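You operate a simulated robot arm through the tools that you are given. There is no shell and no other tool. Be economical: measure what you need, move in short steps, check, and stop when the job is done.

Carry out the task below with a simulated two-armed robot. There is one attempt and no reset: what you move stays moved.

TASK
Put the green glasses in the green glasses case, the red in the red.
Fine: each lid opens by a press on its tab; shut both lids.

It is judged by the outcome, as a careful person would: the job done as asked, and still so three seconds after it is handed in. It fails if anything else is knocked over, pushed out of place, dropped, spilled or broken. Lids that push on must go on centred and level and be pressed home; caps that screw on are set level and turned clockwise until they are tight.

THE ROBOT
Two 7-joint arms with two-finger parallel grippers on one trunk that stands fixed in place. Base frame: the origin is at the foot of the trunk, x ahead of it, y to its left, z up; the work surface is at about z = 880. Units: mm, degrees, N and s.
The left shoulder is at [50, 209, 1196], the right one opposite. With the tool pointing down near the work surface each hand reaches from about 280 to 920 mm from the base axis, measured 20 degrees to its own side. Payload 4.4 kg a hand.
The tool frame of a hand sits at the grasp point between the pads (the TCP): z along the fingers, y along the line on which they close. The tips reach 23 mm beyond it. Largest opening 94 mm; finger width 38, thickness 10; the body of the gripper, 54 by 96 mm, starts 39 mm behind the TCP.
Orientation is that of the tool frame in the base frame, as a unit quaternion [x, y, z, w]. With the fingers straight down and closing along the base's y, the tool's x points along the base's -x, its y along +y and its z along -z.

THE INTERFACE
- The arms move only by the tool send_rows. It takes "left_moves", "right_moves" or both (then of equal length, played together; a hand with none holds still); each is a list of rows, each an object (a shift or turn left out is 0, a gripper value left out holds the last) with "slide": the shift along the tool's x, y, z in mm, a list of three; "dr": the turn, a rotation vector about the tool's x, y, z in degrees, a list of three. In form: [{"slide": [x, y, z], "dr": [wx, wy, wz]}, ...]. A call has 1 to 20 rows; each row is the pose to reach, as a shift and turn from the pose commanded when the call began, along the tool's axes at that moment. "left_gripper" and "right_gripper" are, for a hand that has rows, the gripper command, from -1 (fully open) to 1 (shut), values between in proportion, set as the call begins (left out, the last holds). A row lasts 0.2 s, in which the tool goes at most 50 mm and 8.6 degrees; a call with a longer step from one row to the next is refused whole, and so is a gripper value outside its range. A pose out of reach is approached as far as the arm can. The call stops where the force on the tool passes 90 N (or 10 N more than at its start, if that is more) or the arm is blocked; 0.2 s more then pass. Each finger travels about 108 mm/s and halts on what it meets, pressing with about 22 N; the grip force reading is that of the motor and also rises with nothing between the fingers. The clock runs only during rows and for 0.2 s after the last one: add rows that repeat a pose to give the fingers time. It gives the time, the measured TCP pose, the force on the tool (base axes), the opening and the grip force at its end, in the units of the frame above (readings bear some noise), with the torque about the TCP (base axes, N m) and any sound that the robot's microphone picked up.
- Cameras (640 x 400 px; columns grow to the right, rows downward): "scene" is now at [139.6, -70.7, 1383.8]; the picture's right is [-0.65, -0.76, 0.00], its down [-0.42, 0.36, -0.83] and it looks along [0.63, -0.54, -0.56] (base axes); focal length 230 px, centre (320, 200). "left" rides on the left gripper at [87, -16, -74] in its tool frame; the picture's right is [0.18, 0.98, 0.00], its down [-0.58, 0.11, -0.81] and it looks along [-0.79, 0.15, 0.59] (tool axes); focal length 243 px, centre (320, 200). "right" rides on the right gripper at [86, 16, -75] in its tool frame; the picture's right is [-0.18, 0.98, 0.00], its down [-0.58, -0.11, -0.81] and it looks along [-0.79, -0.15, 0.59] (tool axes); focal length 243 px, centre (320, 200). There is no depth. A picture from a camera that has moved, and an enlarged one, comes with that camera's place and axes in the base frame and with its lens. The place of the scene camera against the robot may be out by one fixed shift of up to 25 mm in any direction.
- capture(camera): a new picture of that camera. No time passes.
- move_column(by): slides the trunk up (or, below 0, down) by that many mm; the arms and the scene camera ride with it, the base frame stays. It gives what a move gives, with no picture.
- pan_tilt(pan, tilt): turns the head with the scene camera to pan (to the left, within 80 degrees either way) and tilt (down, from -29 to 69), counted from straight ahead of the robot. It gives what a move gives.
- close_up(camera, box): a new picture of the part [left, top, right, bottom] of that camera's present view, enlarged. No time passes.
- hand_in(): hands the job in; it is judged then, once.

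Go step by step. Nothing tells you positions but the pictures and the camera data: compare them with the known pose of the tool, close in by small moves and look again before you grip or let go. The budget is 120 turns and 78 pictures, counting those below and the enlarged ones. Unless the task says otherwise, let go and move clear before handing in.

The tools are called after "Request:" by a JSON object that holds its "fn" and its "kwargs". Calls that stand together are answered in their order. send_rows: Moves the arms, as the interface text tells. Its arguments: {"type":"object","properties":{"left_moves":{"type":"array"},"left_gripper":{"type":"number"},"right_moves":{"type":"array"},"right_gripper":{"type":"number"}},"required":[]} The other tools are called the same way: move_column (by) slides the trunk up or down; pan_tilt (pan, tilt) turns the head that bears the scene camera; capture (camera) takes a picture; close_up (camera, box) takes an enlarged picture of a part of a camera's view; hand_in () hands the job in.

At the start:

```text
clock: 0.0
left_tcp_pos: [573.2, -8.6, 1164.6]
left_tcp_rot: [-0.001, 1.0, 0.0, 0.0]
left_wrist_force: [-0.1, 1.1, -0.5]
left_wrist_torque: [-0.02, 0.02, -0.01]
left_opening: 93.9
left_gripper_force: 0.0
right_tcp_pos: [368.0, -535.6, 1061.3]
right_tcp_rot: [0.0, 1.0, 0.0, 0.0]
right_wrist_force: [-0.7, -0.4, -0.6]
right_wrist_torque: [-0.01, -0.01, -0.02]
right_opening: 93.9
right_gripper_force: 0.0
trunk travel left (down, up): [-275.0, 288.0]
head pan, tilt: [-40.8, 33.9]
```

scene: 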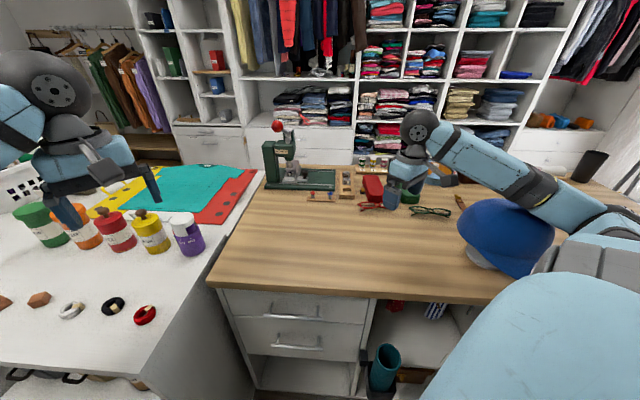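
right: 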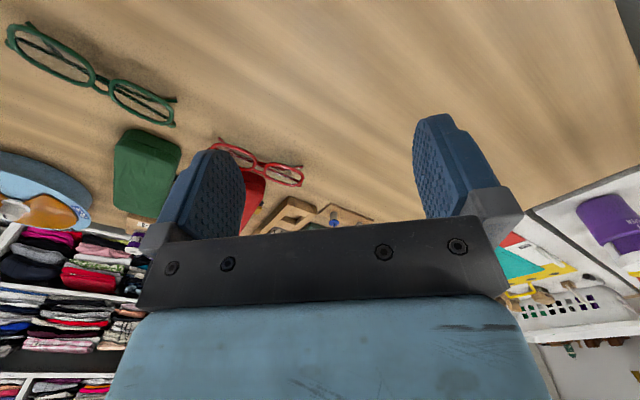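
left: 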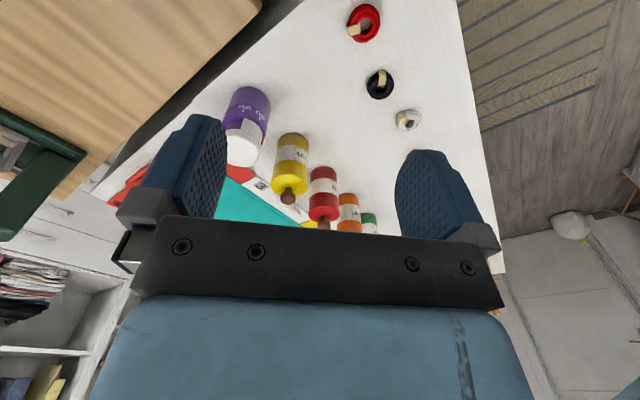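

I see both glasses and both cases on the wooden bench: green glasses near (367,-774), red near (517,-651), with the cases just behind them. I'll turn the head that way and raise the right hand for a clear view.

Request:
{"fn": "send_rows", "kwargs": {"right_moves": [{"slide": [0, 0, -45]}, {"slide": [0, 20, -90]}, {"slide": [0, 20, -130]}, {"slide": [0, 20, -130]}]}}

Request:
{"fn": "pan_tilt", "kwargs": {"pan": -62, "tilt": 38}}

Request:
{"fn": "capture", "kwargs": {"camera": "scene"}}

Request:
{"fn": "capture", "kwargs": {"camera": "right"}}

```text
clock: 1.0
left_tcp_pos: [572.6, -8.7, 1165.8]
left_tcp_rot: [0.0, 1.0, 0.0, 0.0]
left_wrist_force: [0.1, -0.2, 0.6]
left_wrist_torque: [-0.01, -0.01, 0.0]
left_opening: 93.7
left_gripper_force: 0.1
right_tcp_pos: [366.7, -516.0, 1190.9]
right_tcp_rot: [0.0, 1.0, 0.0, 0.0]
right_wrist_force: [-0.4, 0.4, -0.6]
right_wrist_torque: [-0.01, 0.0, -0.01]
right_opening: 94.0
right_gripper_force: 0.0
trunk travel left (down, up): [-275.0, 288.0]
head pan, tilt: [-40.8, 33.9]
```

```text
clock: 1.9
left_tcp_pos: [572.2, -8.5, 1165.9]
left_tcp_rot: [0.0, 1.0, 0.0, 0.0]
left_wrist_force: [-0.1, -0.3, 0.8]
left_wrist_torque: [0.03, 0.01, -0.01]
left_opening: 93.7
left_gripper_force: 0.1
right_tcp_pos: [366.8, -516.6, 1191.7]
right_tcp_rot: [0.0, 1.0, 0.0, 0.0]
right_wrist_force: [0.6, 0.0, -0.1]
right_wrist_torque: [0.02, -0.07, -0.01]
right_opening: 94.2
right_gripper_force: 0.0
trunk travel left (down, up): [-275.0, 288.0]
head pan, tilt: [-62.0, 38.0]
```

```text
74 pictures are left
camera scene: at [113.1, -89.0, 1377.5], right [-0.88, -0.47, 0.0], down [-0.29, 0.54, -0.79], along [0.37, -0.7, -0.62], focal length 230 px, centre (320, 200)
```

scene: 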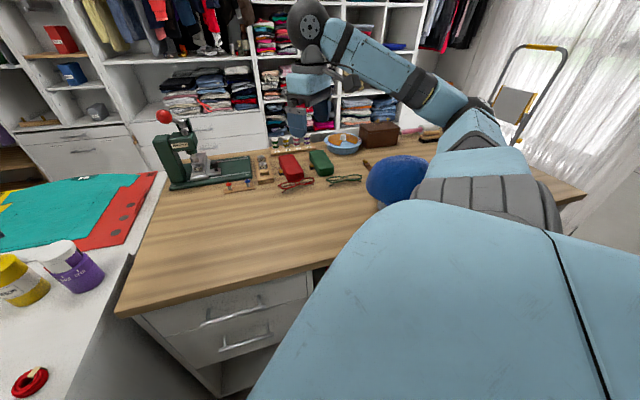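

```text
73 pictures are left
camera right: at [279.6, -501.3, 1266.8], right [0.18, 0.98, 0.0], down [0.58, -0.11, 0.81], along [0.79, -0.15, -0.59], focal length 243 px, centre (320, 200)
```

right: 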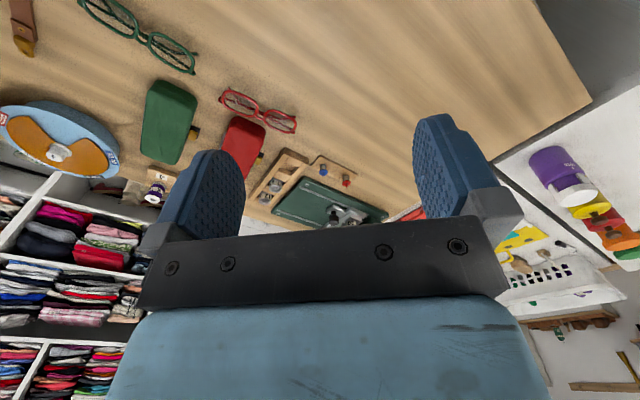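

The cases lie behind the glasses, and small tan tabs show on the side of each. I'll move the right hand over toward them for a better look.

Request:
{"fn": "send_rows", "kwargs": {"right_moves": [{"slide": [10, -45, 0]}, {"slide": [20, -90, 0]}, {"slide": [30, -135, 0]}, {"slide": [40, -180, 0]}, {"slide": [40, -200, 0]}, {"slide": [40, -200, 0]}]}}

Request:
{"fn": "capture", "kwargs": {"camera": "right"}}

Request:
{"fn": "close_up", "kwargs": {"camera": "scene", "box": [230, 120, 390, 220]}}

```text
clock: 3.2
left_tcp_pos: [572.8, -8.6, 1166.4]
left_tcp_rot: [-0.001, 1.0, 0.0, 0.0]
left_wrist_force: [0.0, -0.2, 0.8]
left_wrist_torque: [-0.02, 0.01, -0.02]
left_opening: 93.8
left_gripper_force: 0.0
right_tcp_pos: [337.1, -718.4, 1172.8]
right_tcp_rot: [0.0, 1.0, 0.0, 0.002]
right_wrist_force: [0.0, -0.3, 0.2]
right_wrist_torque: [0.03, -0.05, -0.05]
right_opening: 94.1
right_gripper_force: 0.1
right hand out of reach, approached as far as the arm can: row 2, 3, 4, 5, 6
trunk travel left (down, up): [-275.0, 288.0]
head pan, tilt: [-62.0, 38.0]
```

```text
72 pictures are left
camera right: at [248.1, -702.1, 1247.6], right [0.18, 0.98, 0.0], down [0.58, -0.11, 0.81], along [0.8, -0.15, -0.59], focal length 243 px, centre (320, 200)
```

right: 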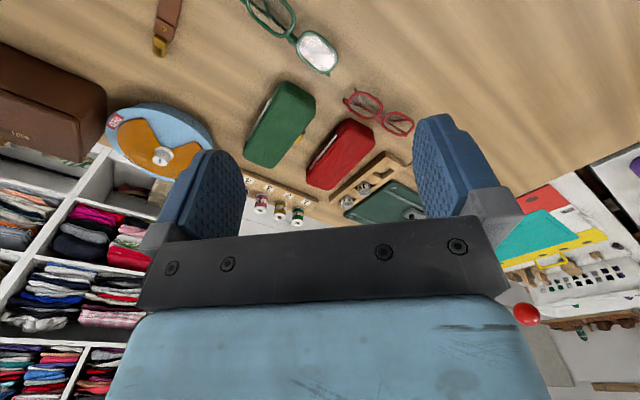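

```text
4.00 times, centred on (310, 170) of scene
camera zoom: at [112.3, -89.4, 1377.5], right [-0.88, -0.47, 0.0], down [-0.29, 0.54, -0.79], along [0.37, -0.7, -0.62], focal length 919 px, centre (360, 320)
```

zoom: 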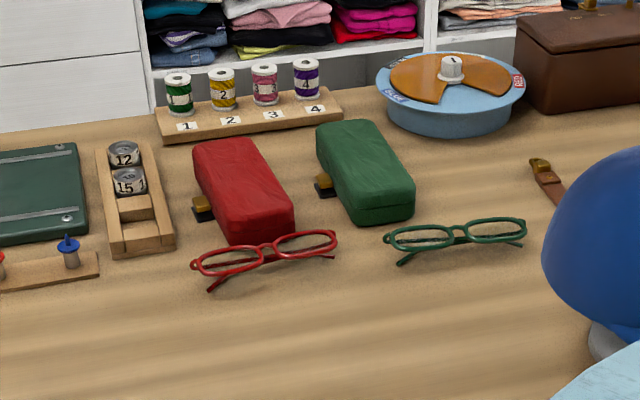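

The scene zoom shows the layout well; I'll zoom further to understand glasses and tabs.

Request:
{"fn": "close_up", "kwargs": {"camera": "scene", "box": [274, 170, 322, 200]}}

Request:
{"fn": "close_up", "kwargs": {"camera": "scene", "box": [304, 146, 368, 190]}}

Request:
{"fn": "close_up", "kwargs": {"camera": "right", "box": [230, 0, 430, 195]}}

```text
13.33 times, centred on (298, 185) of scene
camera zoom: at [112.3, -89.4, 1377.5], right [-0.88, -0.47, 0.0], down [-0.29, 0.54, -0.79], along [0.37, -0.7, -0.62], focal length 3065 px, centre (613, 400)
```

zoom: 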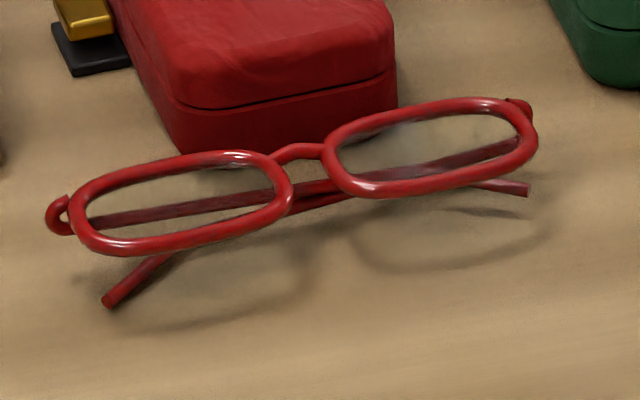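

```text
9.09 times, centred on (336, 168) of scene
camera zoom: at [112.3, -89.4, 1377.5], right [-0.88, -0.47, 0.0], down [-0.29, 0.54, -0.79], along [0.37, -0.7, -0.62], focal length 2090 px, centre (174, 491)
```

zoom: 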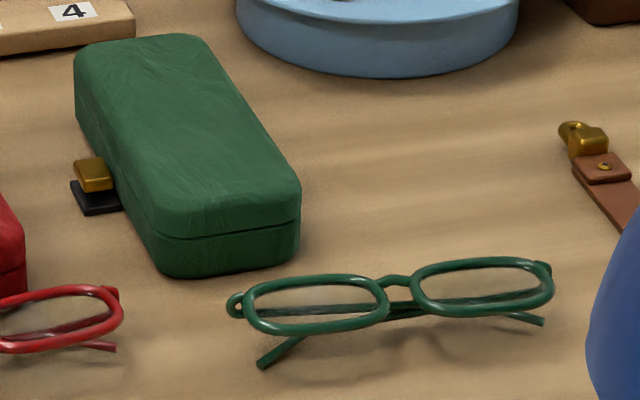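

```text
2.05 times, centred on (330, 98) of right
camera zoom: at [248.1, -702.1, 1247.6], right [0.18, 0.98, 0.0], down [0.58, -0.11, 0.81], along [0.8, -0.15, -0.59], focal length 498 px, centre (300, 410)
```

zoom: 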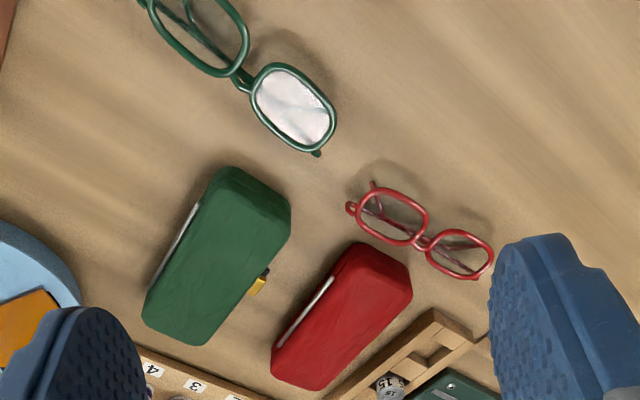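

The glasses lie lens-up on folded temples; green bridge near (368,-760) with its axis about 36°, red bridge near (506,-651) at about 51°. The blue cap near (200,-740) could be in the arm's way, so I'll move to hover over the green glasses and check.

Request:
{"fn": "send_rows", "kwargs": {"right_moves": [{"slide": [-10, -10, 20], "dr": [0, 0, -8]}, {"slide": [-20, -20, 50], "dr": [0, 0, -16]}, {"slide": [-30, -30, 80], "dr": [0, 0, -24]}, {"slide": [-40, -40, 110], "dr": [0, 0, -32]}, {"slide": [-41, -44, 130], "dr": [0, 0, -36]}, {"slide": [-41, -44, 130], "dr": [0, 0, -36]}]}}

Request:
{"fn": "capture", "kwargs": {"camera": "right"}}

Request:
{"fn": "capture", "kwargs": {"camera": "scene"}}

```text
clock: 4.7
left_tcp_pos: [572.6, -8.8, 1165.6]
left_tcp_rot: [-0.001, 1.0, 0.0, 0.0]
left_wrist_force: [-0.3, -0.6, -0.6]
left_wrist_torque: [-0.02, 0.0, 0.03]
left_opening: 94.0
left_gripper_force: 0.0
right_tcp_pos: [377.8, -759.0, 1042.5]
right_tcp_rot: [-0.309, 0.951, 0.0, 0.0]
right_wrist_force: [0.4, 0.3, -0.3]
right_wrist_torque: [0.0, 0.0, 0.03]
right_opening: 93.9
right_gripper_force: 0.1
trunk travel left (down, up): [-275.0, 288.0]
head pan, tilt: [-62.0, 38.0]
```

```text
67 pictures are left
camera right: at [299.1, -796.7, 1116.8], right [-0.43, 0.9, 0.0], down [0.53, 0.26, 0.81], along [0.73, 0.35, -0.59], focal length 243 px, centre (320, 200)
```

right: 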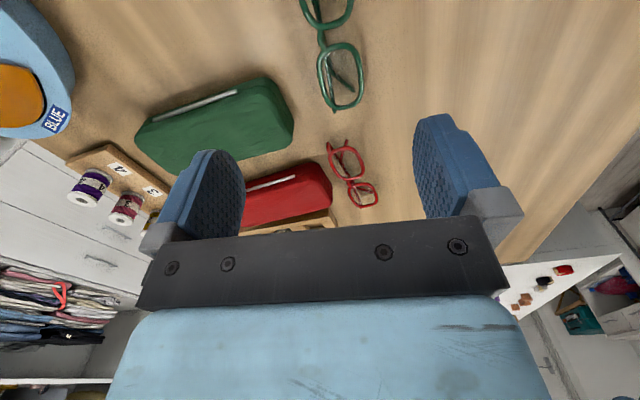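

```text
66 pictures are left
camera scene: at [113.1, -88.7, 1377.5], right [-0.88, -0.47, 0.0], down [-0.29, 0.54, -0.79], along [0.37, -0.7, -0.62], focal length 230 px, centre (320, 200)
```

scene: 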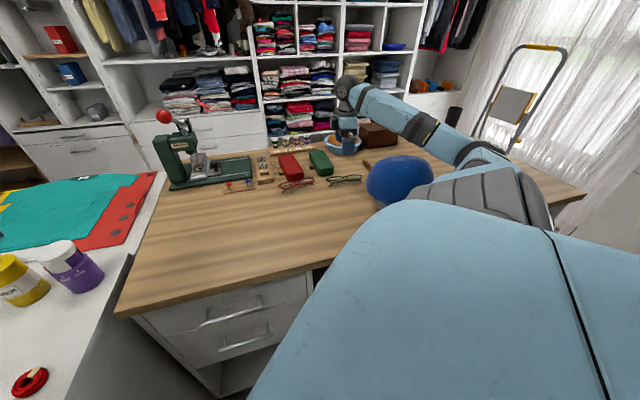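

Request:
{"fn": "close_up", "kwargs": {"camera": "right", "box": [260, 0, 400, 120]}}

Request:
{"fn": "close_up", "kwargs": {"camera": "scene", "box": [310, 70, 550, 220]}}

```text
3.33 times, centred on (330, 60) of right
camera zoom: at [299.1, -796.7, 1116.8], right [-0.43, 0.9, 0.0], down [0.53, 0.26, 0.81], along [0.73, 0.35, -0.59], focal length 809 px, centre (287, 667)
```

zoom: 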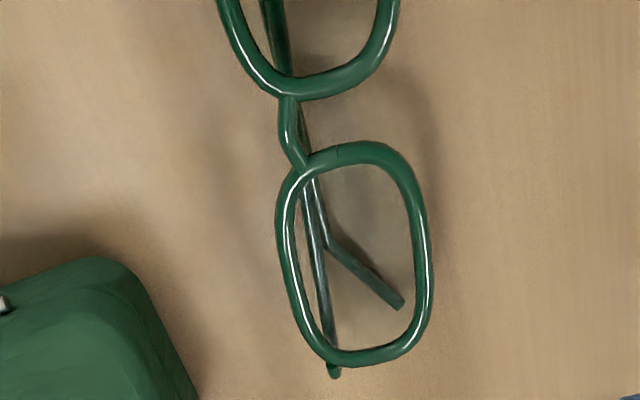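

```text
2.67 times, centred on (430, 145) of scene
camera zoom: at [113.1, -88.7, 1377.5], right [-0.88, -0.47, 0.0], down [-0.29, 0.54, -0.79], along [0.37, -0.7, -0.62], focal length 613 px, centre (27, 347)
```

zoom: 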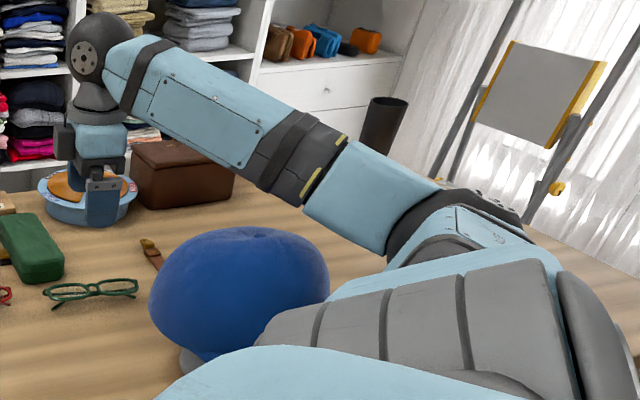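

Green glasses' centre gap is about (364,-755), axis about 38°. I'll lower partway with fingers set to 60 mm so they clear the green case corner, then check.

Request:
{"fn": "send_rows", "kwargs": {"right_moves": [{"slide": [9, 11, 20], "dr": [0, 0, -2]}, {"slide": [9, 11, 50], "dr": [0, 0, -2]}, {"slide": [9, 11, 77], "dr": [0, 0, -2]}, {"slide": [9, 11, 77], "dr": [0, 0, -2]}], "right_gripper": -0.28}}

Request:
{"fn": "capture", "kwargs": {"camera": "right"}}

Request:
{"fn": "close_up", "kwargs": {"camera": "scene", "box": [310, 80, 470, 220]}}

```text
clock: 5.8
left_tcp_pos: [562.7, 9.7, 1172.4]
left_tcp_rot: [-0.001, 1.0, -0.009, 0.005]
left_wrist_force: [0.0, 0.6, 0.2]
left_wrist_torque: [0.0, 0.04, 0.01]
left_opening: 93.9
left_gripper_force: 0.1
right_tcp_pos: [366.1, -747.4, 1017.3]
right_tcp_rot: [-0.329, 0.943, -0.039, 0.008]
right_wrist_force: [0.6, 0.2, -0.6]
right_wrist_torque: [0.01, -0.01, -0.03]
right_opening: 60.2
right_gripper_force: 0.1
trunk travel left (down, up): [-275.0, 288.0]
head pan, tilt: [-62.0, 38.0]
stopped in row 4 (right hand): the arm was blocked; the commanded pose is now the measured one
```

```text
63 pictures are left
camera right: at [286.1, -784.6, 1091.0], right [-0.47, 0.88, -0.08], down [0.49, 0.33, 0.81], along [0.74, 0.34, -0.59], focal length 243 px, centre (320, 200)
```

right: 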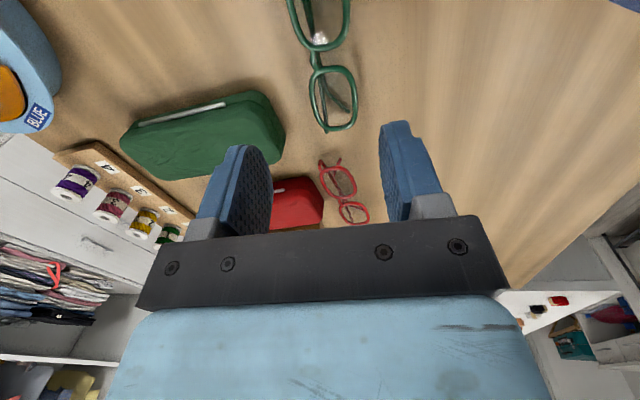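

```text
2.86 times, centred on (390, 150) of scene
camera zoom: at [100.5, -67.2, 1381.1], right [-0.88, -0.47, 0.0], down [-0.28, 0.53, -0.8], along [0.38, -0.71, -0.6], focal length 657 px, centre (120, 343)
```

zoom: 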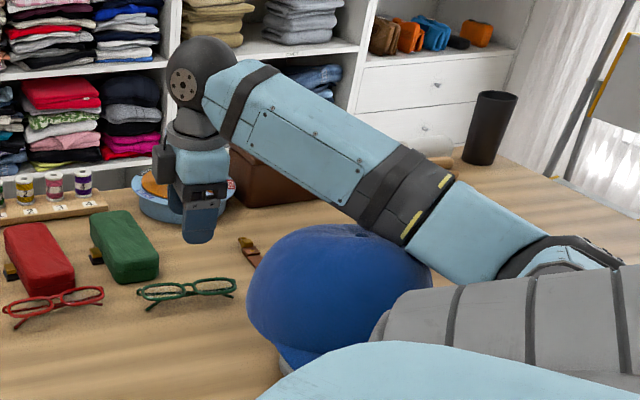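

The arm was blocked, apparently an arm link touching the cap or bench. I'll back straight up at once and look again.

Request:
{"fn": "send_rows", "kwargs": {"right_moves": [{"slide": [0, 0, -20]}, {"slide": [0, 0, -40]}, {"slide": [0, 0, -40]}]}}

Request:
{"fn": "capture", "kwargs": {"camera": "scene"}}

Request:
{"fn": "capture", "kwargs": {"camera": "left"}}

```text
clock: 6.7
left_tcp_pos: [562.2, 1.7, 1171.3]
left_tcp_rot: [-0.001, 1.0, -0.006, 0.006]
left_wrist_force: [0.0, -0.5, 0.6]
left_wrist_torque: [0.03, -0.04, 0.0]
left_opening: 94.1
left_gripper_force: 0.0
right_tcp_pos: [362.6, -751.4, 1039.8]
right_tcp_rot: [-0.329, 0.944, -0.026, 0.007]
right_wrist_force: [-0.5, -0.2, -0.5]
right_wrist_torque: [0.02, -0.02, 0.01]
right_opening: 59.8
right_gripper_force: 0.0
trunk travel left (down, up): [-275.0, 288.0]
head pan, tilt: [-62.0, 38.0]
```

```text
61 pictures are left
camera scene: at [101.3, -76.7, 1379.0], right [-0.88, -0.47, 0.0], down [-0.28, 0.53, -0.8], along [0.38, -0.7, -0.6], focal length 230 px, centre (320, 200)
```

scene: 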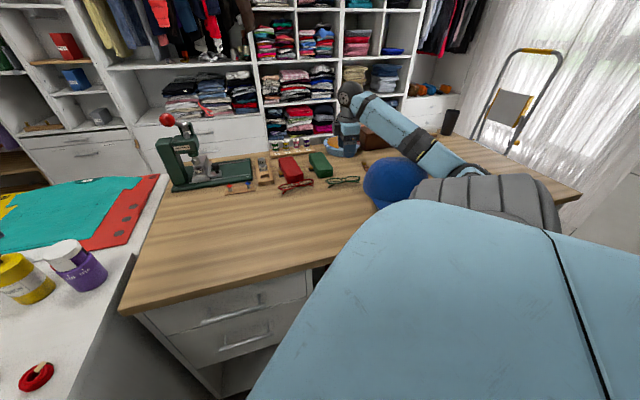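

```text
60 pictures are left
camera left: at [476.3, -13.5, 1243.9], right [-0.19, 0.98, -0.01], down [0.57, 0.12, 0.81], along [0.8, 0.14, -0.58], focal length 243 px, centre (320, 200)
```

left: 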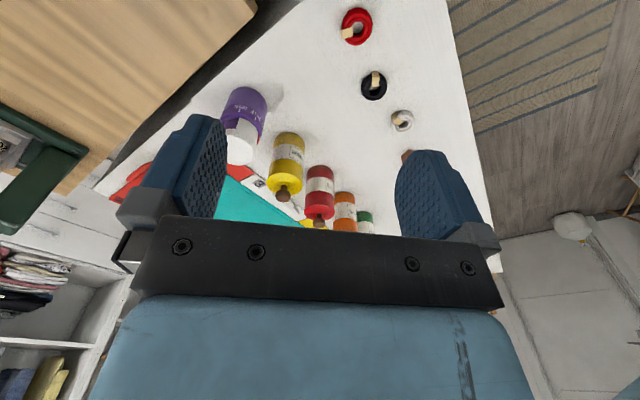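

Something is still pressing (the trunk is still deflected), so I'll raise the trunk to lift the elbow clear.

Request:
{"fn": "move_column", "kwargs": {"by": 150}}

Request:
{"fn": "capture", "kwargs": {"camera": "scene"}}

```text
clock: 8.4
left_tcp_pos: [572.3, -8.1, 1315.3]
left_tcp_rot: [-0.001, 1.0, 0.0, 0.0]
left_wrist_force: [-1.2, -0.4, 0.4]
left_wrist_torque: [0.02, 0.04, 0.04]
left_opening: 94.0
left_gripper_force: 0.0
right_tcp_pos: [370.6, -759.0, 1174.3]
right_tcp_rot: [-0.328, 0.945, -0.018, 0.003]
right_wrist_force: [-0.1, 0.4, -0.9]
right_wrist_torque: [0.03, 0.0, -0.04]
right_opening: 60.4
right_gripper_force: 0.1
trunk travel left (down, up): [-425.0, 138.0]
head pan, tilt: [-62.0, 38.0]
```

```text
59 pictures are left
camera scene: at [112.7, -88.8, 1527.5], right [-0.88, -0.47, 0.0], down [-0.29, 0.54, -0.79], along [0.37, -0.7, -0.62], focal length 230 px, centre (320, 200)
```

scene: 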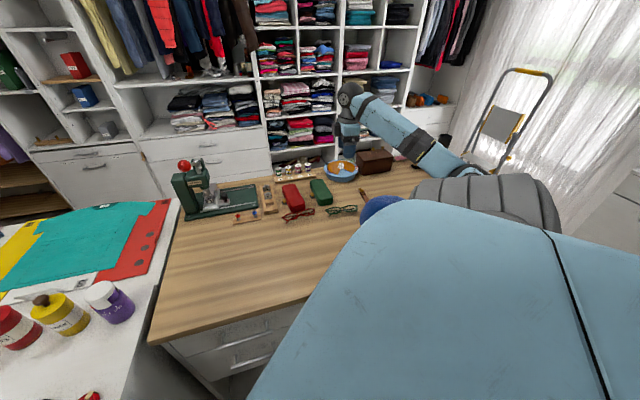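

The trunk is back to normal and nothing touches now. I'll straighten the tool, then lower in small steps using the left hand's reading as a contact check.

Request:
{"fn": "send_rows", "kwargs": {"right_moves": [{"slide": [3, 7, 0], "dr": [-2.0, -0.3, 0]}, {"slide": [3, 7, 0], "dr": [-2.0, -0.3, 0]}]}}

Request:
{"fn": "send_rows", "kwargs": {"right_moves": [{"slide": [0, 0, 30]}, {"slide": [0, 0, 60]}, {"slide": [0, 0, 90]}, {"slide": [0, 0, 110]}, {"slide": [0, 0, 110]}]}}

Request:
{"fn": "capture", "kwargs": {"camera": "scene"}}

```text
clock: 9.0
left_tcp_pos: [572.9, -7.8, 1314.7]
left_tcp_rot: [-0.001, 1.0, 0.0, 0.0]
left_wrist_force: [0.0, 0.5, 0.0]
left_wrist_torque: [0.0, 0.01, -0.01]
left_opening: 94.1
left_gripper_force: 0.1
right_tcp_pos: [364.5, -755.9, 1172.9]
right_tcp_rot: [-0.328, 0.945, 0.001, 0.0]
right_wrist_force: [0.3, -0.5, -0.2]
right_wrist_torque: [-0.02, 0.02, 0.01]
right_opening: 60.2
right_gripper_force: 0.0
trunk travel left (down, up): [-425.0, 138.0]
head pan, tilt: [-62.0, 38.0]
```

```text
clock: 10.2
left_tcp_pos: [572.1, -7.3, 1315.0]
left_tcp_rot: [-0.001, 1.0, 0.0, 0.0]
left_wrist_force: [-0.3, -1.7, 0.1]
left_wrist_torque: [-0.01, -0.01, 0.01]
left_opening: 94.1
left_gripper_force: 0.3
right_tcp_pos: [363.6, -755.8, 1061.8]
right_tcp_rot: [-0.328, 0.945, 0.0, 0.0]
right_wrist_force: [-0.3, -0.2, -0.1]
right_wrist_torque: [0.03, -0.04, 0.01]
right_opening: 59.9
right_gripper_force: 0.0
trunk travel left (down, up): [-425.0, 138.0]
head pan, tilt: [-62.0, 38.0]
```

```text
58 pictures are left
camera scene: at [113.0, -88.7, 1527.5], right [-0.88, -0.47, 0.0], down [-0.29, 0.54, -0.79], along [0.37, -0.7, -0.62], focal length 230 px, centre (320, 200)
```

scene: 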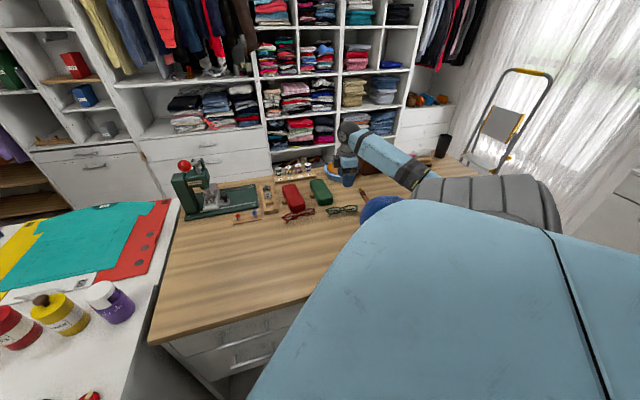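

Request:
{"fn": "send_rows", "kwargs": {"right_moves": [{"slide": [0, 0, 25]}, {"slide": [0, 0, 50]}, {"slide": [0, 0, 75]}, {"slide": [0, 0, 85]}, {"slide": [0, 0, 85]}]}}

Request:
{"fn": "capture", "kwargs": {"camera": "right"}}

Request:
{"fn": "close_up", "kwargs": {"camera": "scene", "box": [280, 110, 440, 230]}}

```text
clock: 11.4
left_tcp_pos: [572.4, -8.9, 1315.4]
left_tcp_rot: [-0.001, 1.0, 0.0, 0.0]
left_wrist_force: [-0.1, 0.0, -0.3]
left_wrist_torque: [-0.02, -0.03, -0.01]
left_opening: 94.0
left_gripper_force: 0.0
right_tcp_pos: [365.4, -755.6, 977.3]
right_tcp_rot: [-0.328, 0.945, 0.0, -0.001]
right_wrist_force: [0.6, -0.2, 0.1]
right_wrist_torque: [-0.02, 0.0, 0.01]
right_opening: 60.2
right_gripper_force: 0.1
trunk travel left (down, up): [-425.0, 138.0]
head pan, tilt: [-62.0, 38.0]
```

```text
57 pictures are left
camera right: at [286.8, -797.8, 1052.6], right [-0.46, 0.89, 0.0], down [0.52, 0.27, 0.81], along [0.71, 0.38, -0.59], focal length 243 px, centre (320, 200)
```

right: 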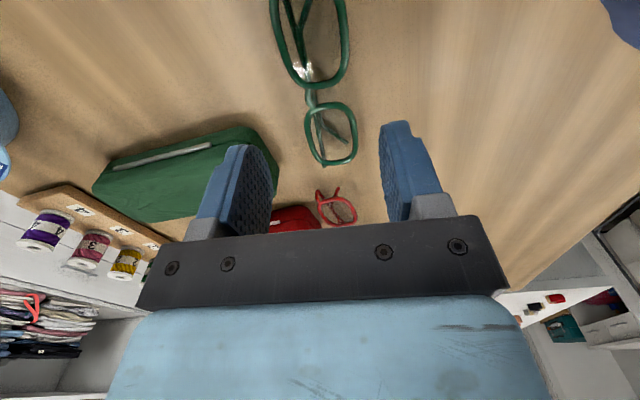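

```text
3.33 times, centred on (360, 170) of scene
camera zoom: at [113.0, -88.9, 1527.5], right [-0.88, -0.47, 0.0], down [-0.29, 0.54, -0.79], along [0.37, -0.7, -0.62], focal length 766 px, centre (187, 300)
```

zoom: 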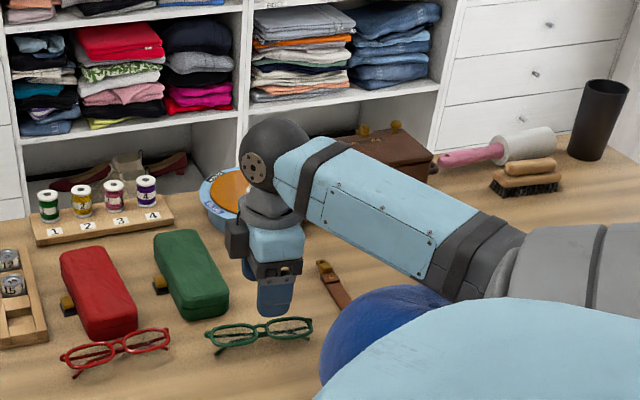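

Everything is aligned: gap centre about (364,-754), matching the TCP. Since the opened lid would crowd this spot, I'll first pick the green glasses and park them on free table near (400,-560), already turned to the case direction.

Request:
{"fn": "send_rows", "kwargs": {"right_moves": [{"slide": [0, 0, 20]}, {"slide": [0, 0, 40]}, {"slide": [0, 0, 58]}, {"slide": [0, 0, 67]}, {"slide": [0, 0, 67]}]}}

Request:
{"fn": "capture", "kwargs": {"camera": "right"}}

```text
clock: 12.6
left_tcp_pos: [568.8, 2.4, 1319.5]
left_tcp_rot: [-0.001, 1.0, -0.005, 0.001]
left_wrist_force: [-0.9, 0.3, 0.7]
left_wrist_torque: [0.02, 0.01, 0.0]
left_opening: 94.2
left_gripper_force: 0.1
right_tcp_pos: [366.1, -756.8, 935.2]
right_tcp_rot: [-0.328, 0.945, -0.016, 0.002]
right_wrist_force: [0.3, -0.1, 0.3]
right_wrist_torque: [0.02, 0.01, 0.01]
right_opening: 60.0
right_gripper_force: 0.1
trunk travel left (down, up): [-425.0, 138.0]
head pan, tilt: [-62.0, 38.0]
```

```text
55 pictures are left
camera right: at [286.4, -795.8, 1009.5], right [-0.46, 0.88, -0.03], down [0.51, 0.3, 0.81], along [0.72, 0.36, -0.59], focal length 243 px, centre (320, 200)
```

right: 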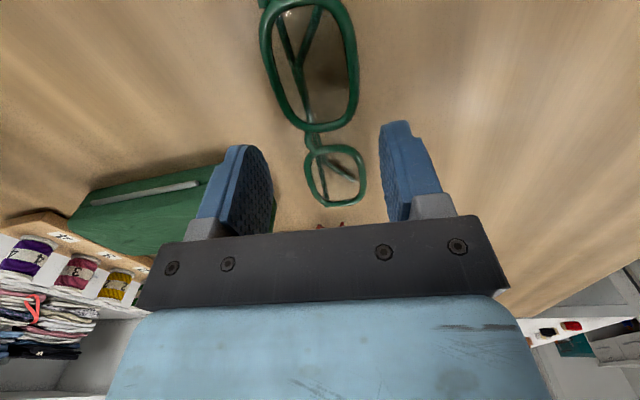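

Contact again (trunk deflected), so I back up at once and raise the trunk further.

Request:
{"fn": "send_rows", "kwargs": {"right_moves": [{"slide": [0, 0, -30]}, {"slide": [0, 0, -60]}, {"slide": [0, 0, -60]}]}}

Request:
{"fn": "move_column", "kwargs": {"by": 130}}

Request:
{"fn": "capture", "kwargs": {"camera": "scene"}}

```text
clock: 13.4
left_tcp_pos: [572.7, -6.7, 1314.6]
left_tcp_rot: [-0.001, 1.0, -0.001, 0.0]
left_wrist_force: [0.5, 0.1, -0.4]
left_wrist_torque: [-0.03, -0.01, -0.01]
left_opening: 93.7
left_gripper_force: 0.2
right_tcp_pos: [362.6, -755.4, 974.8]
right_tcp_rot: [-0.328, 0.945, 0.0, -0.001]
right_wrist_force: [-0.4, 1.1, -0.9]
right_wrist_torque: [-0.05, 0.01, 0.01]
right_opening: 60.5
right_gripper_force: 0.1
trunk travel left (down, up): [-425.0, 138.0]
head pan, tilt: [-62.0, 38.0]
```

```text
clock: 15.0
left_tcp_pos: [572.5, -7.6, 1445.0]
left_tcp_rot: [0.0, 1.0, 0.0, -0.001]
left_wrist_force: [0.1, 0.3, -0.2]
left_wrist_torque: [0.01, -0.01, -0.01]
left_opening: 93.9
left_gripper_force: 0.0
right_tcp_pos: [363.5, -754.8, 1103.3]
right_tcp_rot: [-0.328, 0.945, 0.0, -0.001]
right_wrist_force: [-0.7, 0.0, 0.2]
right_wrist_torque: [0.01, -0.02, 0.0]
right_opening: 60.1
right_gripper_force: 0.1
trunk travel left (down, up): [-555.0, 8.0]
head pan, tilt: [-62.0, 38.0]
```

```text
54 pictures are left
camera scene: at [113.2, -88.9, 1657.4], right [-0.88, -0.47, 0.0], down [-0.29, 0.54, -0.79], along [0.37, -0.7, -0.62], focal length 230 px, centre (320, 200)
```

scene: 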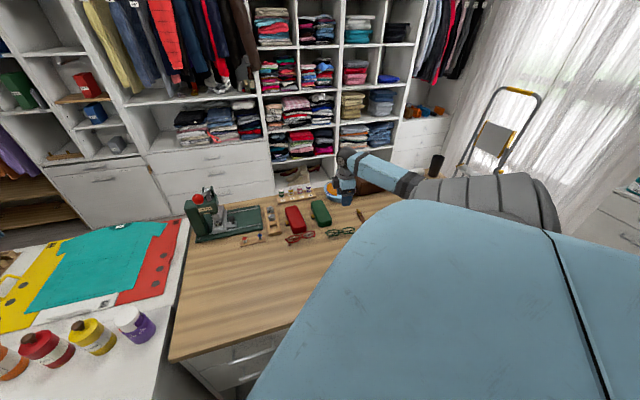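

I'd like an outside view of the right arm and the cap, so I turn the left hand's camera toward them.

Request:
{"fn": "send_rows", "kwargs": {"left_moves": [{"dr": [0, 0, 8]}, {"dr": [0, 0, 16]}, {"dr": [0, 0, 24]}, {"dr": [0, 0, 32]}, {"dr": [0, 0, 40]}, {"dr": [0, 0, 48]}, {"dr": [0, 0, 56]}, {"dr": [0, 0, 64]}, {"dr": [0, 0, 72]}, {"dr": [0, 0, 80]}, {"dr": [0, 0, 88]}, {"dr": [0, 0, 96]}, {"dr": [0, 0, 100]}, {"dr": [0, 0, 100]}]}}

Request:
{"fn": "capture", "kwargs": {"camera": "left"}}

```text
clock: 18.0
left_tcp_pos: [572.6, -8.3, 1445.5]
left_tcp_rot: [0.766, 0.643, 0.0, 0.0]
left_wrist_force: [-0.3, 0.6, 0.5]
left_wrist_torque: [-0.03, 0.02, 0.01]
left_opening: 93.6
left_gripper_force: 0.1
right_tcp_pos: [363.3, -755.5, 1104.9]
right_tcp_rot: [-0.328, 0.945, -0.001, 0.0]
right_wrist_force: [-0.1, -0.2, 0.2]
right_wrist_torque: [-0.02, 0.0, 0.01]
right_opening: 60.3
right_gripper_force: 0.0
trunk travel left (down, up): [-555.0, 8.0]
head pan, tilt: [-62.0, 38.0]
```

```text
53 pictures are left
camera left: at [572.1, 80.1, 1518.8], right [1.0, 0.01, 0.0], down [0.01, -0.59, 0.81], along [0.01, -0.81, -0.59], focal length 243 px, centre (320, 200)
```

left: 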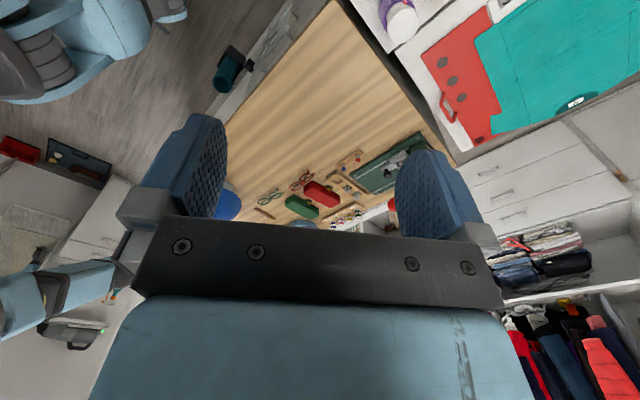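

Request:
{"fn": "send_rows", "kwargs": {"left_moves": [{"dr": [0, 0, 8]}, {"dr": [0, 0, 16]}, {"dr": [0, 0, 22]}, {"dr": [0, -5, 24]}, {"dr": [0, -12, 24]}, {"dr": [0, -18, 24]}, {"dr": [0, -18, 24]}]}}

Request:
{"fn": "capture", "kwargs": {"camera": "left"}}

```text
clock: 19.6
left_tcp_pos: [572.2, -8.8, 1446.2]
left_tcp_rot: [0.872, 0.463, -0.119, 0.1]
left_wrist_force: [-0.1, 0.3, -0.2]
left_wrist_torque: [-0.01, -0.02, 0.0]
left_opening: 94.1
left_gripper_force: 0.0
right_tcp_pos: [362.4, -757.7, 1104.1]
right_tcp_rot: [-0.328, 0.945, 0.0, 0.0]
right_wrist_force: [0.2, -0.9, 0.3]
right_wrist_torque: [-0.01, 0.03, 0.0]
right_opening: 60.1
right_gripper_force: 0.1
trunk travel left (down, up): [-555.0, 8.0]
head pan, tilt: [-62.0, 38.0]
```

```text
52 pictures are left
camera left: at [615.3, 89.6, 1489.0], right [0.92, -0.4, 0.01], down [-0.13, -0.29, 0.95], along [-0.37, -0.87, -0.32], focal length 243 px, centre (320, 200)
```

left: 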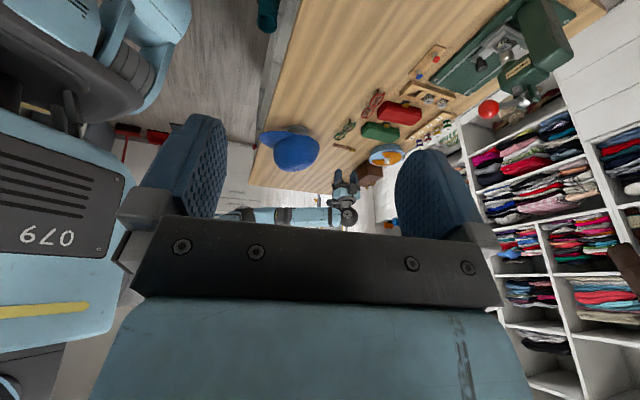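

Request:
{"fn": "close_up", "kwargs": {"camera": "left", "box": [200, 90, 440, 240]}}

```text
2.67 times, centred on (320, 165) of left
camera zoom: at [615.3, 89.6, 1489.0], right [0.92, -0.4, 0.01], down [-0.13, -0.29, 0.95], along [-0.37, -0.87, -0.32], focal length 647 px, centre (320, 293)
```

zoom: 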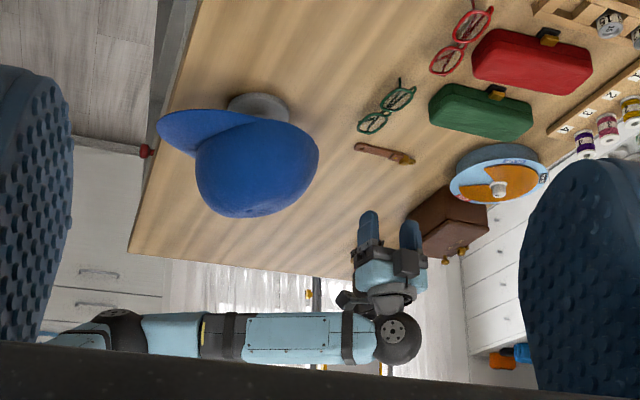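

This view is very useful: the cap (top about z 1070, near (180,-670)) lies under the forearm. I'll lower the right hand to about z 990 and watch the clearance.

Request:
{"fn": "send_rows", "kwargs": {"right_moves": [{"slide": [0, 0, 30]}, {"slide": [0, 0, 60]}, {"slide": [0, 0, 90]}, {"slide": [0, 0, 115]}, {"slide": [0, 0, 115]}]}}

Request:
{"fn": "close_up", "kwargs": {"camera": "left", "box": [200, 90, 440, 240]}}

```text
clock: 20.8
left_tcp_pos: [573.1, -9.4, 1445.7]
left_tcp_rot: [0.872, 0.463, -0.119, 0.101]
left_wrist_force: [0.6, 0.7, 0.5]
left_wrist_torque: [0.03, 0.02, -0.02]
left_opening: 93.8
left_gripper_force: 0.0
right_tcp_pos: [360.2, -753.9, 990.4]
right_tcp_rot: [-0.328, 0.945, 0.0, 0.001]
right_wrist_force: [0.2, -1.3, 0.1]
right_wrist_torque: [-0.01, 0.01, 0.03]
right_opening: 60.2
right_gripper_force: 0.1
trunk travel left (down, up): [-555.0, 8.0]
head pan, tilt: [-62.0, 38.0]
```

```text
2.67 times, centred on (320, 165) of left
camera zoom: at [615.2, 90.0, 1489.0], right [0.92, -0.4, 0.01], down [-0.13, -0.29, 0.95], along [-0.37, -0.87, -0.32], focal length 647 px, centre (320, 293)
```

zoom: 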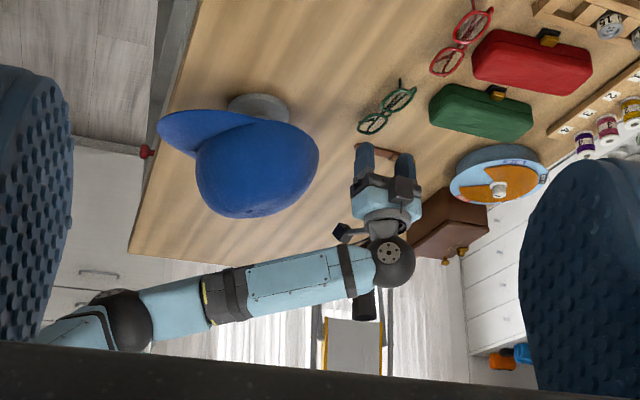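

The forearm now stays well above the cap. I'll continue down to grasp height.

Request:
{"fn": "send_rows", "kwargs": {"right_moves": [{"slide": [-2, -2, 20]}, {"slide": [-2, -2, 40]}, {"slide": [-2, -2, 60]}, {"slide": [-2, -2, 74]}, {"slide": [-2, -2, 81]}, {"slide": [-2, -2, 81]}]}}

Request:
{"fn": "capture", "kwargs": {"camera": "right"}}

Request:
{"fn": "close_up", "kwargs": {"camera": "left", "box": [200, 90, 440, 240]}}

```text
clock: 22.2
left_tcp_pos: [573.3, -9.8, 1446.8]
left_tcp_rot: [0.873, 0.463, -0.118, 0.1]
left_wrist_force: [-0.2, -0.6, -0.2]
left_wrist_torque: [0.01, -0.01, -0.01]
left_opening: 94.1
left_gripper_force: 0.1
right_tcp_pos: [367.0, -755.2, 907.9]
right_tcp_rot: [-0.329, 0.944, 0.0, 0.0]
right_wrist_force: [-0.4, 0.0, 0.7]
right_wrist_torque: [-0.02, 0.04, 0.02]
right_opening: 60.2
right_gripper_force: 0.0
trunk travel left (down, up): [-555.0, 8.0]
head pan, tilt: [-62.0, 38.0]
```

```text
49 pictures are left
camera right: at [288.3, -796.7, 983.1], right [-0.46, 0.89, 0.0], down [0.52, 0.27, 0.81], along [0.71, 0.38, -0.59], focal length 243 px, centre (320, 200)
```

right: 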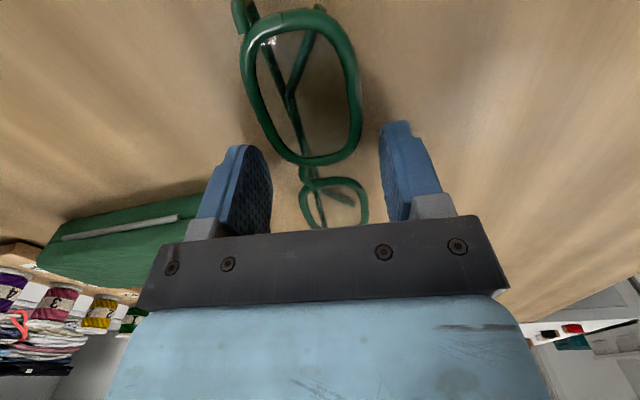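

```text
2.67 times, centred on (320, 165) of left
camera zoom: at [615.4, 89.7, 1489.0], right [0.92, -0.4, 0.01], down [-0.13, -0.29, 0.95], along [-0.37, -0.87, -0.32], focal length 647 px, centre (320, 293)
```

zoom: 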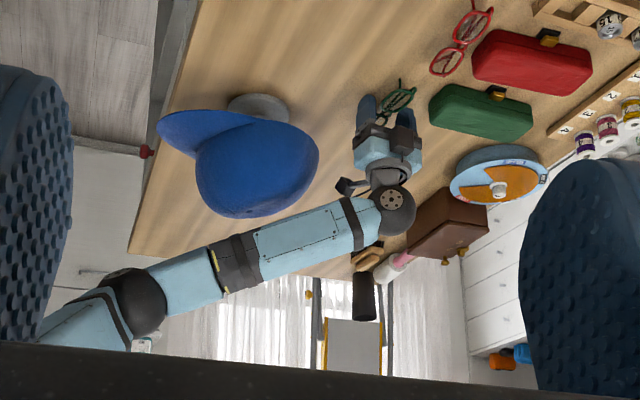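

The fingers straddle the bridge nicely with no contact elsewhere; now I close.

Request:
{"fn": "send_rows", "kwargs": {"right_moves": [{}, {}, {}, {}], "right_gripper": 1}}

Request:
{"fn": "capture", "kwargs": {"camera": "right"}}

```text
clock: 23.2
left_tcp_pos: [571.8, -9.6, 1445.0]
left_tcp_rot: [0.872, 0.464, -0.118, 0.101]
left_wrist_force: [-0.5, -0.3, 0.3]
left_wrist_torque: [0.01, -0.01, 0.01]
left_opening: 94.2
left_gripper_force: 0.0
right_tcp_pos: [366.5, -755.7, 906.9]
right_tcp_rot: [-0.327, 0.945, -0.001, 0.0]
right_wrist_force: [-0.1, 0.3, -0.5]
right_wrist_torque: [0.02, -0.03, -0.02]
right_opening: 39.0
right_gripper_force: 22.4
trunk travel left (down, up): [-555.0, 8.0]
head pan, tilt: [-62.0, 38.0]
```

```text
47 pictures are left
camera right: at [288.1, -796.6, 983.1], right [-0.46, 0.89, 0.0], down [0.52, 0.27, 0.81], along [0.71, 0.38, -0.59], focal length 243 px, centre (320, 200)
```

right: 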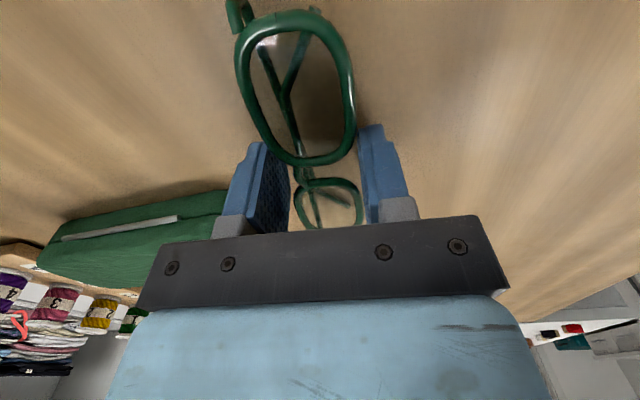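

Green glasses are held (39 mm). I'll lift, turn to the case's direction and carry them to the parking spot.

Request:
{"fn": "send_rows", "kwargs": {"right_moves": [{"slide": [0, 0, -25]}, {"slide": [0, 0, -55]}, {"slide": [0, 0, -90]}, {"slide": [-15, 13, -90], "dr": [0, 0, 8]}, {"slide": [-30, 27, -90], "dr": [0, 0, 16]}, {"slide": [-45, 40, -90], "dr": [0, 0, 24]}, {"slide": [-60, 53, -90], "dr": [0, 0, 32]}, {"slide": [-75, 67, -90], "dr": [0, 0, 40]}, {"slide": [-90, 80, -90], "dr": [0, 0, 48]}, {"slide": [-105, 93, -90], "dr": [0, 0, 56]}, {"slide": [-120, 107, -90], "dr": [0, 0, 64]}, {"slide": [-135, 120, -90], "dr": [0, 0, 72]}, {"slide": [-148, 133, -90], "dr": [0, 0, 79]}, {"slide": [-148, 133, -60], "dr": [0, 0, 79]}, {"slide": [-148, 133, -60], "dr": [0, 0, 79]}]}}

Request:
{"fn": "capture", "kwargs": {"camera": "right"}}

Request:
{"fn": "capture", "kwargs": {"camera": "left"}}

```text
clock: 26.4
left_tcp_pos: [572.7, -8.6, 1446.7]
left_tcp_rot: [0.873, 0.463, -0.119, 0.101]
left_wrist_force: [0.2, -0.2, -0.1]
left_wrist_torque: [0.0, -0.02, -0.02]
left_opening: 94.1
left_gripper_force: 0.1
right_tcp_pos: [398.4, -560.9, 967.2]
right_tcp_rot: [0.349, 0.937, 0.0, 0.0]
right_wrist_force: [0.8, -0.6, 0.4]
right_wrist_torque: [0.02, 0.01, 0.01]
right_opening: 0.0
right_gripper_force: 21.9
trunk travel left (down, up): [-555.0, 8.0]
head pan, tilt: [-62.0, 38.0]
```

```text
46 pictures are left
camera right: at [343.9, -492.3, 1042.5], right [0.78, 0.62, 0.0], down [0.37, -0.46, 0.81], along [0.5, -0.63, -0.59], focal length 243 px, centre (320, 200)
```

right: 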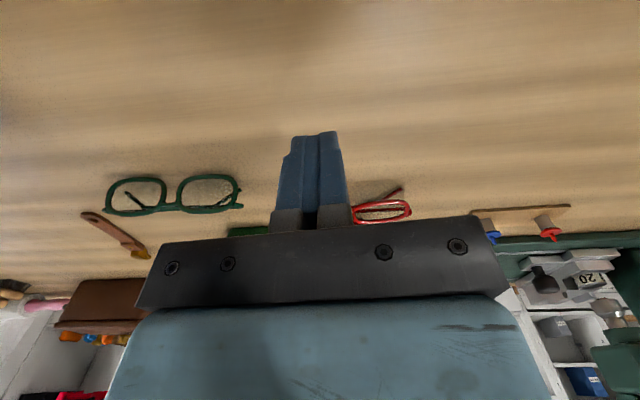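

```text
45 pictures are left
camera left: at [615.2, 90.0, 1489.0], right [0.92, -0.4, 0.01], down [-0.13, -0.29, 0.95], along [-0.37, -0.87, -0.32], focal length 243 px, centre (320, 200)
```

left: 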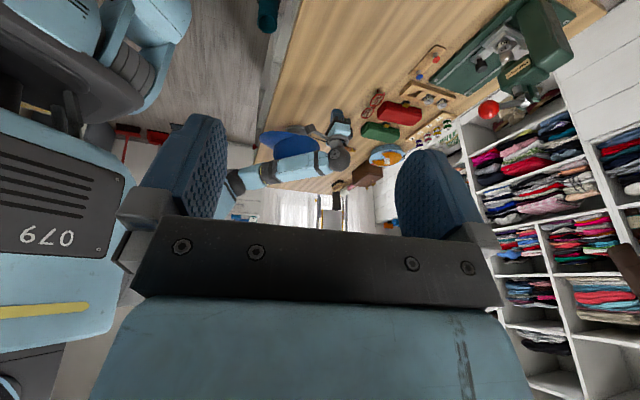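

The glasses slipped out and remain near their place. I'll take a closer look at how they lie now.

Request:
{"fn": "close_up", "kwargs": {"camera": "right", "box": [80, 140, 260, 240]}}

Request:
{"fn": "close_up", "kwargs": {"camera": "left", "box": [320, 70, 440, 150]}}

```text
3.56 times, centred on (170, 190) of right
camera zoom: at [343.9, -492.3, 1042.5], right [0.78, 0.62, 0.0], down [0.37, -0.46, 0.81], along [0.5, -0.63, -0.59], focal length 863 px, centre (853, 236)
```

zoom: 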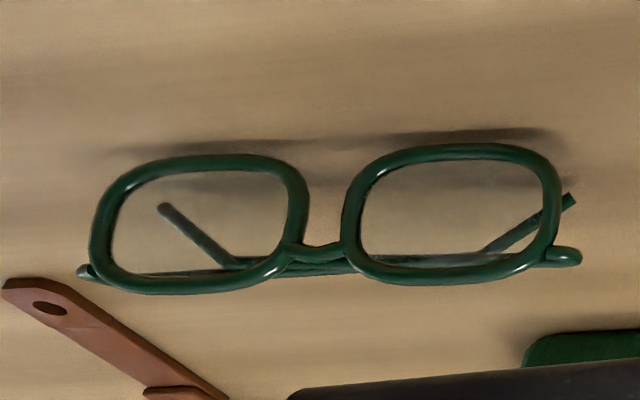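

```text
5.00 times, centred on (380, 110) of left
camera zoom: at [615.2, 90.0, 1489.0], right [0.92, -0.4, 0.01], down [-0.13, -0.29, 0.95], along [-0.37, -0.87, -0.32], focal length 1213 px, centre (20, 650)
```

zoom: 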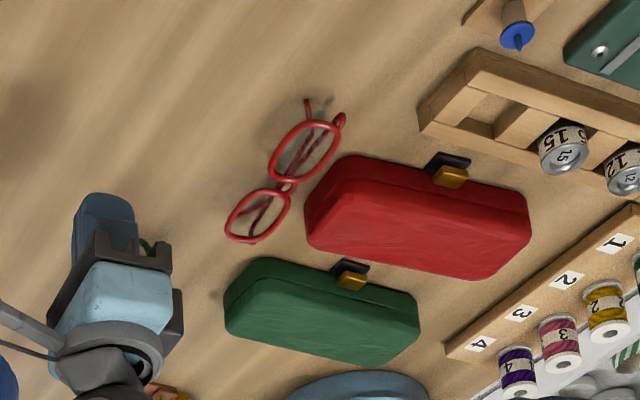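

They have shifted a little toward (350,-735). I'll return above them for a straight-down look.

Request:
{"fn": "send_rows", "kwargs": {"right_moves": [{"slide": [-8, -16, -40], "dr": [0, 0, -8]}, {"slide": [-16, -32, -43], "dr": [0, 0, -16]}, {"slide": [-24, -48, -43], "dr": [0, 0, -24]}, {"slide": [-32, -64, -43], "dr": [0, 0, -32]}, {"slide": [-40, -80, -43], "dr": [0, 0, -40]}, {"slide": [-48, -96, -43], "dr": [0, 0, -48]}, {"slide": [-56, -112, -43], "dr": [0, 0, -56]}, {"slide": [-64, -128, -43], "dr": [0, 0, -64]}, {"slide": [-72, -144, -43], "dr": [0, 0, -72]}, {"slide": [-82, -159, -43], "dr": [0, 0, -79]}, {"slide": [-82, -159, -43], "dr": [0, 0, -79]}], "right_gripper": -0.28}}

Request:
{"fn": "close_up", "kwargs": {"camera": "right", "box": [200, 0, 440, 150]}}

Request:
{"fn": "close_up", "kwargs": {"camera": "left", "box": [310, 90, 390, 150]}}

```text
clock: 28.8
left_tcp_pos: [571.2, -9.5, 1446.4]
left_tcp_rot: [0.873, 0.463, -0.119, 0.1]
left_wrist_force: [-0.3, 0.3, 0.4]
left_wrist_torque: [0.0, -0.02, 0.0]
left_opening: 94.2
left_gripper_force: 0.0
right_tcp_pos: [358.0, -734.1, 1010.0]
right_tcp_rot: [-0.328, 0.945, -0.001, 0.0]
right_wrist_force: [0.6, -0.2, 0.1]
right_wrist_torque: [0.01, 0.01, -0.01]
right_opening: 60.3
right_gripper_force: 0.0
trunk travel left (down, up): [-555.0, 8.0]
head pan, tilt: [-62.0, 38.0]
```

```text
2.67 times, centred on (320, 75) of right
camera zoom: at [279.9, -775.9, 1084.9], right [-0.47, 0.88, 0.0], down [0.52, 0.28, 0.81], along [0.71, 0.38, -0.59], focal length 647 px, centre (320, 533)
```

zoom: 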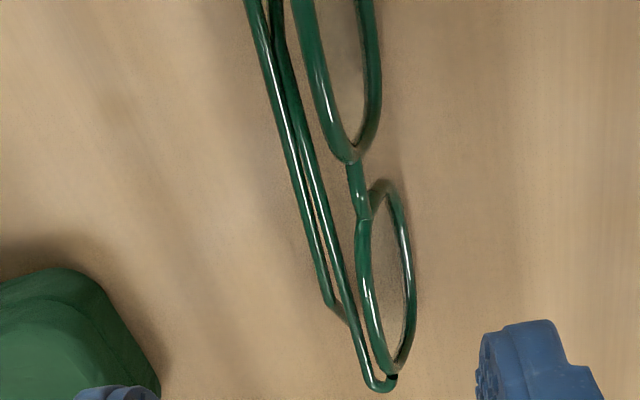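

```text
6.67 times, centred on (350, 120) of left
camera zoom: at [615.4, 89.9, 1488.9], right [0.92, -0.4, 0.01], down [-0.13, -0.29, 0.95], along [-0.37, -0.87, -0.32], focal length 1618 px, centre (120, 733)
```

zoom: 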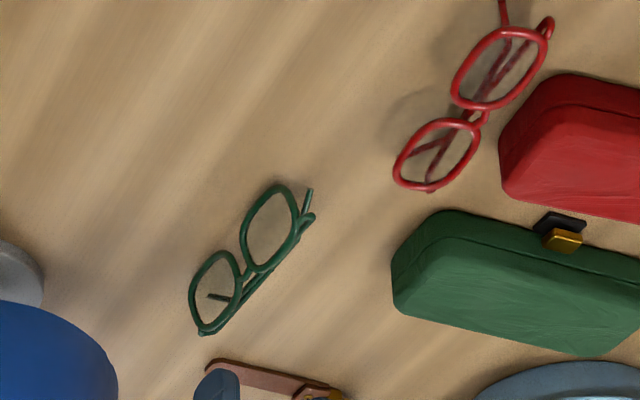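

The green glasses now stand upright on their lower rims with temples folded behind — in fact a better pose for gripping (across frame plus temples). I'll go down around them at about (350,-731), turned 6° more, and look before closing.

Request:
{"fn": "send_rows", "kwargs": {"right_moves": [{"slide": [4, 7, 10], "dr": [0, 0, -6]}, {"slide": [4, 7, 35], "dr": [0, 0, -6]}, {"slide": [4, 7, 60], "dr": [0, 0, -6]}, {"slide": [4, 7, 85], "dr": [0, 0, -6]}, {"slide": [4, 7, 97], "dr": [0, 0, -6]}, {"slide": [4, 7, 104], "dr": [0, 0, -6]}, {"slide": [4, 7, 104], "dr": [0, 0, -6]}]}}

Request:
{"fn": "capture", "kwargs": {"camera": "right"}}

```text
clock: 30.4
left_tcp_pos: [572.7, -9.6, 1446.2]
left_tcp_rot: [0.873, 0.463, -0.119, 0.1]
left_wrist_force: [0.9, 0.0, -0.4]
left_wrist_torque: [0.01, 0.0, -0.04]
left_opening: 94.0
left_gripper_force: 0.1
right_tcp_pos: [351.0, -730.6, 907.1]
right_tcp_rot: [-0.377, 0.926, 0.001, 0.001]
right_wrist_force: [0.6, 1.2, 1.2]
right_wrist_torque: [0.02, 0.01, 0.01]
right_opening: 60.2
right_gripper_force: 0.1
trunk travel left (down, up): [-555.0, 8.0]
head pan, tilt: [-62.0, 38.0]
```

```text
40 pictures are left
camera right: at [277.1, -780.1, 981.1], right [-0.55, 0.83, 0.0], down [0.49, 0.33, 0.81], along [0.67, 0.45, -0.59], focal length 243 px, centre (320, 200)
```

right: 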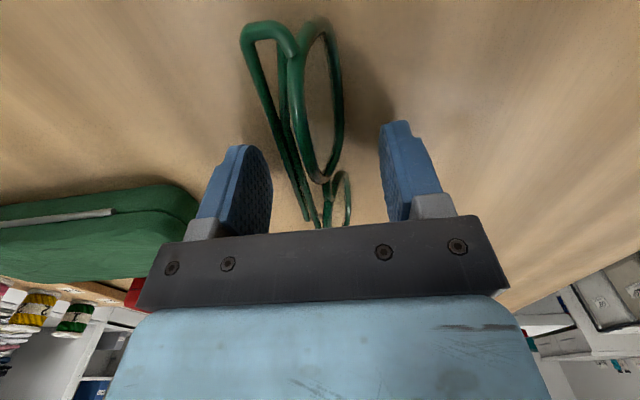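

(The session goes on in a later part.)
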